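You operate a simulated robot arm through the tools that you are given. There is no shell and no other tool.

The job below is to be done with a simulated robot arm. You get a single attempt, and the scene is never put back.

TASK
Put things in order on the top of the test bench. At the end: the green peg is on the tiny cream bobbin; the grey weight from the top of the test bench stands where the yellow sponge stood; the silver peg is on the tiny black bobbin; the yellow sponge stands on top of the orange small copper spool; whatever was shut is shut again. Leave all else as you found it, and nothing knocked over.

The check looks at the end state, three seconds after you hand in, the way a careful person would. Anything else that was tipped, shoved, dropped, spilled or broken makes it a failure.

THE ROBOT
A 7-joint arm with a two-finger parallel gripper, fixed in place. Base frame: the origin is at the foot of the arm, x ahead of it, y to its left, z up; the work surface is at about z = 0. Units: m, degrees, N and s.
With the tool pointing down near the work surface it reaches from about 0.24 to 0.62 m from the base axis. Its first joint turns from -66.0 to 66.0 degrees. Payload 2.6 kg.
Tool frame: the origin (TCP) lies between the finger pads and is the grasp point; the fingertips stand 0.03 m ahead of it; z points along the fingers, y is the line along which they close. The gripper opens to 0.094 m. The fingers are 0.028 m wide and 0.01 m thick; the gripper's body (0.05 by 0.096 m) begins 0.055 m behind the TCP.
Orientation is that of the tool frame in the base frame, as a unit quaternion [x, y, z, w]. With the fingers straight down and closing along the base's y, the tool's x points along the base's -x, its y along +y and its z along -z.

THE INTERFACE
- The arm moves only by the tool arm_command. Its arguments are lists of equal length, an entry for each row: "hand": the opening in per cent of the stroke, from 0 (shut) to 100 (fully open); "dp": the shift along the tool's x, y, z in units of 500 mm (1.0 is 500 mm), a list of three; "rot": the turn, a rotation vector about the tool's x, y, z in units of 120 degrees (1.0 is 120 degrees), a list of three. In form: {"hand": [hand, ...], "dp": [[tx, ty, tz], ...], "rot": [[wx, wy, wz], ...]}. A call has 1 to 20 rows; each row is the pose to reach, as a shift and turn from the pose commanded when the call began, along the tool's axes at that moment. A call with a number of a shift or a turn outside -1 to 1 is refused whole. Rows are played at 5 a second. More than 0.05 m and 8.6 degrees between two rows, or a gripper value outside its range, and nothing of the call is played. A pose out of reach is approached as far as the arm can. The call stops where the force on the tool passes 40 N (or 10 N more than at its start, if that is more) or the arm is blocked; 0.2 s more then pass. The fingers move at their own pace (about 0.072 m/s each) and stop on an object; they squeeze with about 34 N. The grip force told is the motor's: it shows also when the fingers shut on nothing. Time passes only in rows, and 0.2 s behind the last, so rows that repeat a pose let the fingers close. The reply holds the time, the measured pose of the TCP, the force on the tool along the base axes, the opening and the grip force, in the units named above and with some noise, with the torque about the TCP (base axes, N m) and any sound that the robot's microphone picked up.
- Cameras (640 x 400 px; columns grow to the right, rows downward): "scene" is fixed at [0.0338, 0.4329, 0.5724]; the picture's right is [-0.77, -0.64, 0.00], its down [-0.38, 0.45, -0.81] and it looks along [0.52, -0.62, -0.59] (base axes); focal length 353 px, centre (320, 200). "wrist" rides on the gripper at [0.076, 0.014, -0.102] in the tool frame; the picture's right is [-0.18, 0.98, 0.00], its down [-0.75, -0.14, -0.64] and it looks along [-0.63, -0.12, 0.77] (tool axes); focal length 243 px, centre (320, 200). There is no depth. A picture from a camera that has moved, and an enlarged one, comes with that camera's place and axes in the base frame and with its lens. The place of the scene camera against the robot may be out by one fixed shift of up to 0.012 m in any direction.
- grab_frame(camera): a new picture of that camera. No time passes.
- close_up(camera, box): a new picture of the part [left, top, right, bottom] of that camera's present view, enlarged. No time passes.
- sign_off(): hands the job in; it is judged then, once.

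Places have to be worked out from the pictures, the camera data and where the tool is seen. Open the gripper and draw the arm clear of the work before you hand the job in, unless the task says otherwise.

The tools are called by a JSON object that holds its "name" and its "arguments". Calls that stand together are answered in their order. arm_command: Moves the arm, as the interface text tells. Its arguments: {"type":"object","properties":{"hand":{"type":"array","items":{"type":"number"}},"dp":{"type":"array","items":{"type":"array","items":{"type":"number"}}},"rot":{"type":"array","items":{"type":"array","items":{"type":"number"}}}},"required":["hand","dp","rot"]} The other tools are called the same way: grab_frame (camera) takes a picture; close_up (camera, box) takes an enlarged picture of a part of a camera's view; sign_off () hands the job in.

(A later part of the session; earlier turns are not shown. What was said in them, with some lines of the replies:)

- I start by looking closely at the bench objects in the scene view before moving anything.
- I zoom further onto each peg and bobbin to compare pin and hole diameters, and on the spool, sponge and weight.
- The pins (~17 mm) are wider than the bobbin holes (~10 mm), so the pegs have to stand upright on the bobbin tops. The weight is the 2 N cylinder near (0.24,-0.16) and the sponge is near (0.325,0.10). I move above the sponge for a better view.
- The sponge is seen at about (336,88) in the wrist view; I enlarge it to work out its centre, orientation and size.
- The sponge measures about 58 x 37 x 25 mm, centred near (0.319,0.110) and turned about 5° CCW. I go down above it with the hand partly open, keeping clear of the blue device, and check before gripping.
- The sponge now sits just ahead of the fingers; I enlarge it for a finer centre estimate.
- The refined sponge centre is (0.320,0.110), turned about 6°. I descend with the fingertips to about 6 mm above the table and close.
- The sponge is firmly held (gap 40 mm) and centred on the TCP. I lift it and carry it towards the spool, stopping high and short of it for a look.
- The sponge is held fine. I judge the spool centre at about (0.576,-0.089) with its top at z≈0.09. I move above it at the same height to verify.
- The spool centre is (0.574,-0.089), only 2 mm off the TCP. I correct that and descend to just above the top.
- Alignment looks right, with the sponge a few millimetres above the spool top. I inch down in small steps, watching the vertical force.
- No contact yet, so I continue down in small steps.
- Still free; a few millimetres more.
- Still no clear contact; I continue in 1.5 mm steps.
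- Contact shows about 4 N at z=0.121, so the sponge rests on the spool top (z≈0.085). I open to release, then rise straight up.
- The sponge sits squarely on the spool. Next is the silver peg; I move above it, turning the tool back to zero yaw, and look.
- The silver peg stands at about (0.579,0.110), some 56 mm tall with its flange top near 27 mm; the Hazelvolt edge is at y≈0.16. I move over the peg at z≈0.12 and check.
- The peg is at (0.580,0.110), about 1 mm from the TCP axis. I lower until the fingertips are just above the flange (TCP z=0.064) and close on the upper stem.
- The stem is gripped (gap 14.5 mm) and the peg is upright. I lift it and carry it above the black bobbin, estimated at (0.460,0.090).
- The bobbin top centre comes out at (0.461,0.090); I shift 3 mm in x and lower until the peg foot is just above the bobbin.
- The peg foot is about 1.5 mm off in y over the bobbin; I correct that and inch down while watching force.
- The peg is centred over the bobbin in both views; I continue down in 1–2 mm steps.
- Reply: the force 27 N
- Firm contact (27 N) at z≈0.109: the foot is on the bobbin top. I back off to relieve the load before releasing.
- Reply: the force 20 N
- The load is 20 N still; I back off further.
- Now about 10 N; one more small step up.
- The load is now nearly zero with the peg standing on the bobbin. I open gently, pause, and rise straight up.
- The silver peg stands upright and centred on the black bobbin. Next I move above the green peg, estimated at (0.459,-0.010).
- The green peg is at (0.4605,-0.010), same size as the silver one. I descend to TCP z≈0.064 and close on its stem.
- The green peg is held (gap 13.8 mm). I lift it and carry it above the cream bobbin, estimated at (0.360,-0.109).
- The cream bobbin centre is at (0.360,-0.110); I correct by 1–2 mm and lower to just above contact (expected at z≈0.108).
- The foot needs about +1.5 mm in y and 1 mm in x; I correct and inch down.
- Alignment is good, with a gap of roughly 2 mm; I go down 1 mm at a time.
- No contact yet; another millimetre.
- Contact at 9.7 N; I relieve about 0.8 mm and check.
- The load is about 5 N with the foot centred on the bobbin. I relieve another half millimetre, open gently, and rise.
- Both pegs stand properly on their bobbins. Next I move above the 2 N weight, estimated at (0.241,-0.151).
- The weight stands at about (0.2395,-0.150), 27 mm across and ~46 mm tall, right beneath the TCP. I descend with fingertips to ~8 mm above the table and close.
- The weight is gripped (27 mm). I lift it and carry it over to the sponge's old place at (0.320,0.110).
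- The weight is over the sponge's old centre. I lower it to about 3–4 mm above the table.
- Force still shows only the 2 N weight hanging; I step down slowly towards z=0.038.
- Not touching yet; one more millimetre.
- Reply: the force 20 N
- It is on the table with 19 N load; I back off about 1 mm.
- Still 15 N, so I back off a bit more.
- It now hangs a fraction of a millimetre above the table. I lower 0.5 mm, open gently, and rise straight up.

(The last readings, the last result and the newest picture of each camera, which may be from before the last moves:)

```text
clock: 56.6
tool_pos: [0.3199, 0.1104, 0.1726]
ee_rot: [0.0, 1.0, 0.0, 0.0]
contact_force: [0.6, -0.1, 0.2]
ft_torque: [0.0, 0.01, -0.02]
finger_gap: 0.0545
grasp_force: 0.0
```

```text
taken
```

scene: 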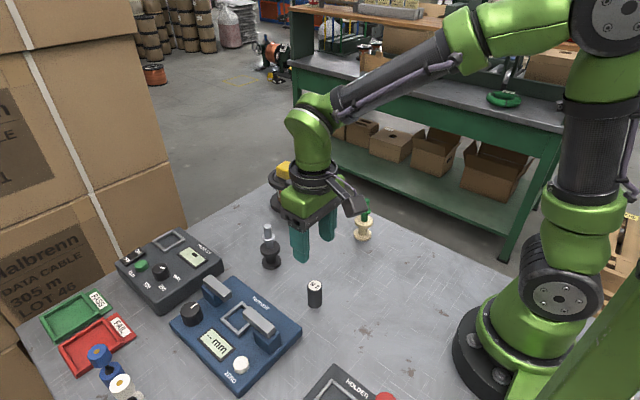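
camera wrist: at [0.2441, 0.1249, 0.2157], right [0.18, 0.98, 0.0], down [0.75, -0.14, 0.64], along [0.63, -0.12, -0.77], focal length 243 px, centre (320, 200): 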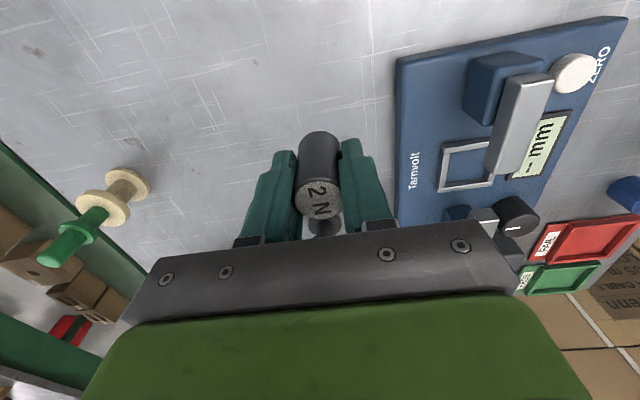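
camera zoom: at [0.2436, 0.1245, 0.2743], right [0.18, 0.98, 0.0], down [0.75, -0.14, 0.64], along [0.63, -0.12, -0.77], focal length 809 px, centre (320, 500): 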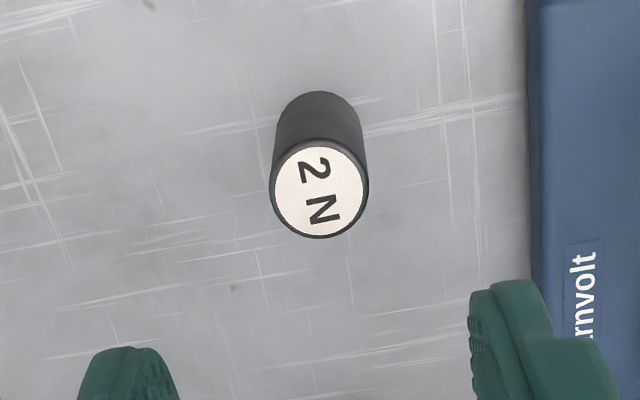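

The weight stands upright on the sponge's old spot. I open the hand fully, rise and retreat to roughly the starting pose for a final check.

{"name": "arm_command", "arguments": {"hand": [58, 58, 70, 85, 100, 100, 100, 100, 100], "dp": [[0, 0, -0.08], [0, 0, -0.17], [0, 0, -0.26], [-0.03, -0.07, -0.26], [-0.06, -0.14, -0.26], [-0.09, -0.21, -0.26], [-0.12, -0.28, -0.26], [-0.155, -0.353, -0.26], [-0.155, -0.353, -0.26]], "rot": [[0, 0, 0], [0, 0, 0], [0, 0, 0], [0, 0, 0], [0, 0, 0], [0, 0, 0], [0, 0, 0], [0, 0, 0], [0, 0, 0]]}}

{"name": "grab_frame", "arguments": {"camera": "scene"}}

{"name": "close_up", "arguments": {"camera": "scene", "box": [200, 140, 440, 330]}}

{"name": "grab_frame", "arguments": {"camera": "wrist"}}

```text
clock: 58.6
tool_pos: [0.398, -0.0693, 0.3011]
ee_rot: [0.0, 1.0, 0.0, 0.001]
contact_force: [-0.4, 0.9, -1.3]
ft_torque: [0.02, 0.02, -0.04]
finger_gap: 0.094
grasp_force: 0.1
```

```text
taken
```

scene: 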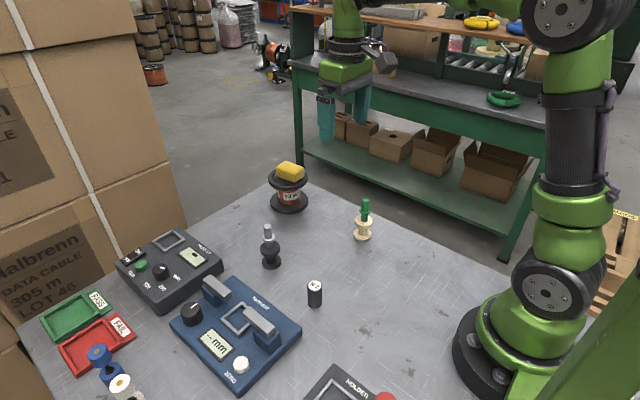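

```text
2.11 times, centred on (320, 235) of scene
camera zoom: at [0.0338, 0.4329, 0.5724], right [-0.77, -0.64, 0.0], down [-0.38, 0.45, -0.81], along [0.52, -0.62, -0.59], focal length 742 px, centre (320, 126)
```

zoom: 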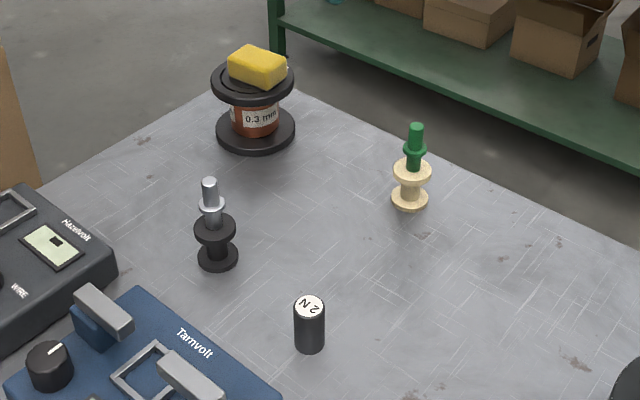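

```text
taken
camera wrist: at [0.3214, -0.0542, 0.4023], right [0.18, 0.98, 0.0], down [0.75, -0.14, 0.64], along [0.63, -0.12, -0.77], focal length 243 px, centre (320, 200)
```

wrist: 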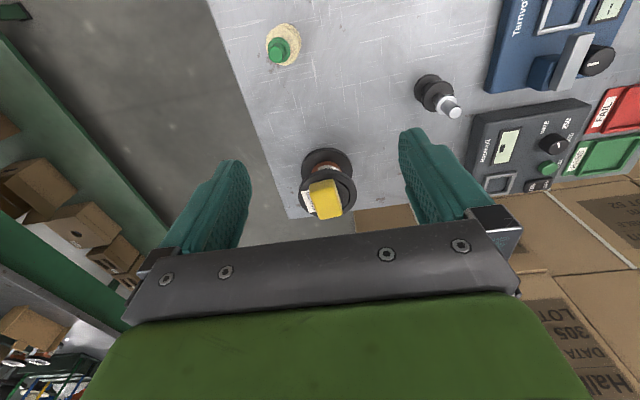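

The final pictures show the sponge on the spool, the silver peg on the black bobbin, and the green peg on the cream bobbin. The weight stands where the sponge was, everything else is unmoved, and nothing had to be opened or shut. The arm is clear and the hand is open, so I hand the job in.

{"name": "sign_off", "arguments": {}}

```text
The job is handed in.
```

I did every part of the task and handed the job in. I don't have the result of the check.

- **Sponge:** the yellow sponge sits centred on top of the orange copper spool.
- **Silver peg:** it stands upright on the tiny black bobbin.
- **Green peg:** it stands upright on the tiny cream bobbin. Both pegs rest on the bobbin tops because their pins (about 17 mm) are wider than the holes (about 10 mm).
- **Weight:** I took the dark 2 N cylinder to be the grey weight, as it was the only weight I could see on the bench. It stands where the sponge stood, to within a millimetre or two.
- **Shut things:** I saw nothing that was shut, and I opened nothing.

In the last pictures nothing was tipped over and nothing else appeared to have moved. While setting down the silver peg and the weight I pressed with up to about 27 N, then backed off before letting go. The arm is back near its starting pose with the gripper open.
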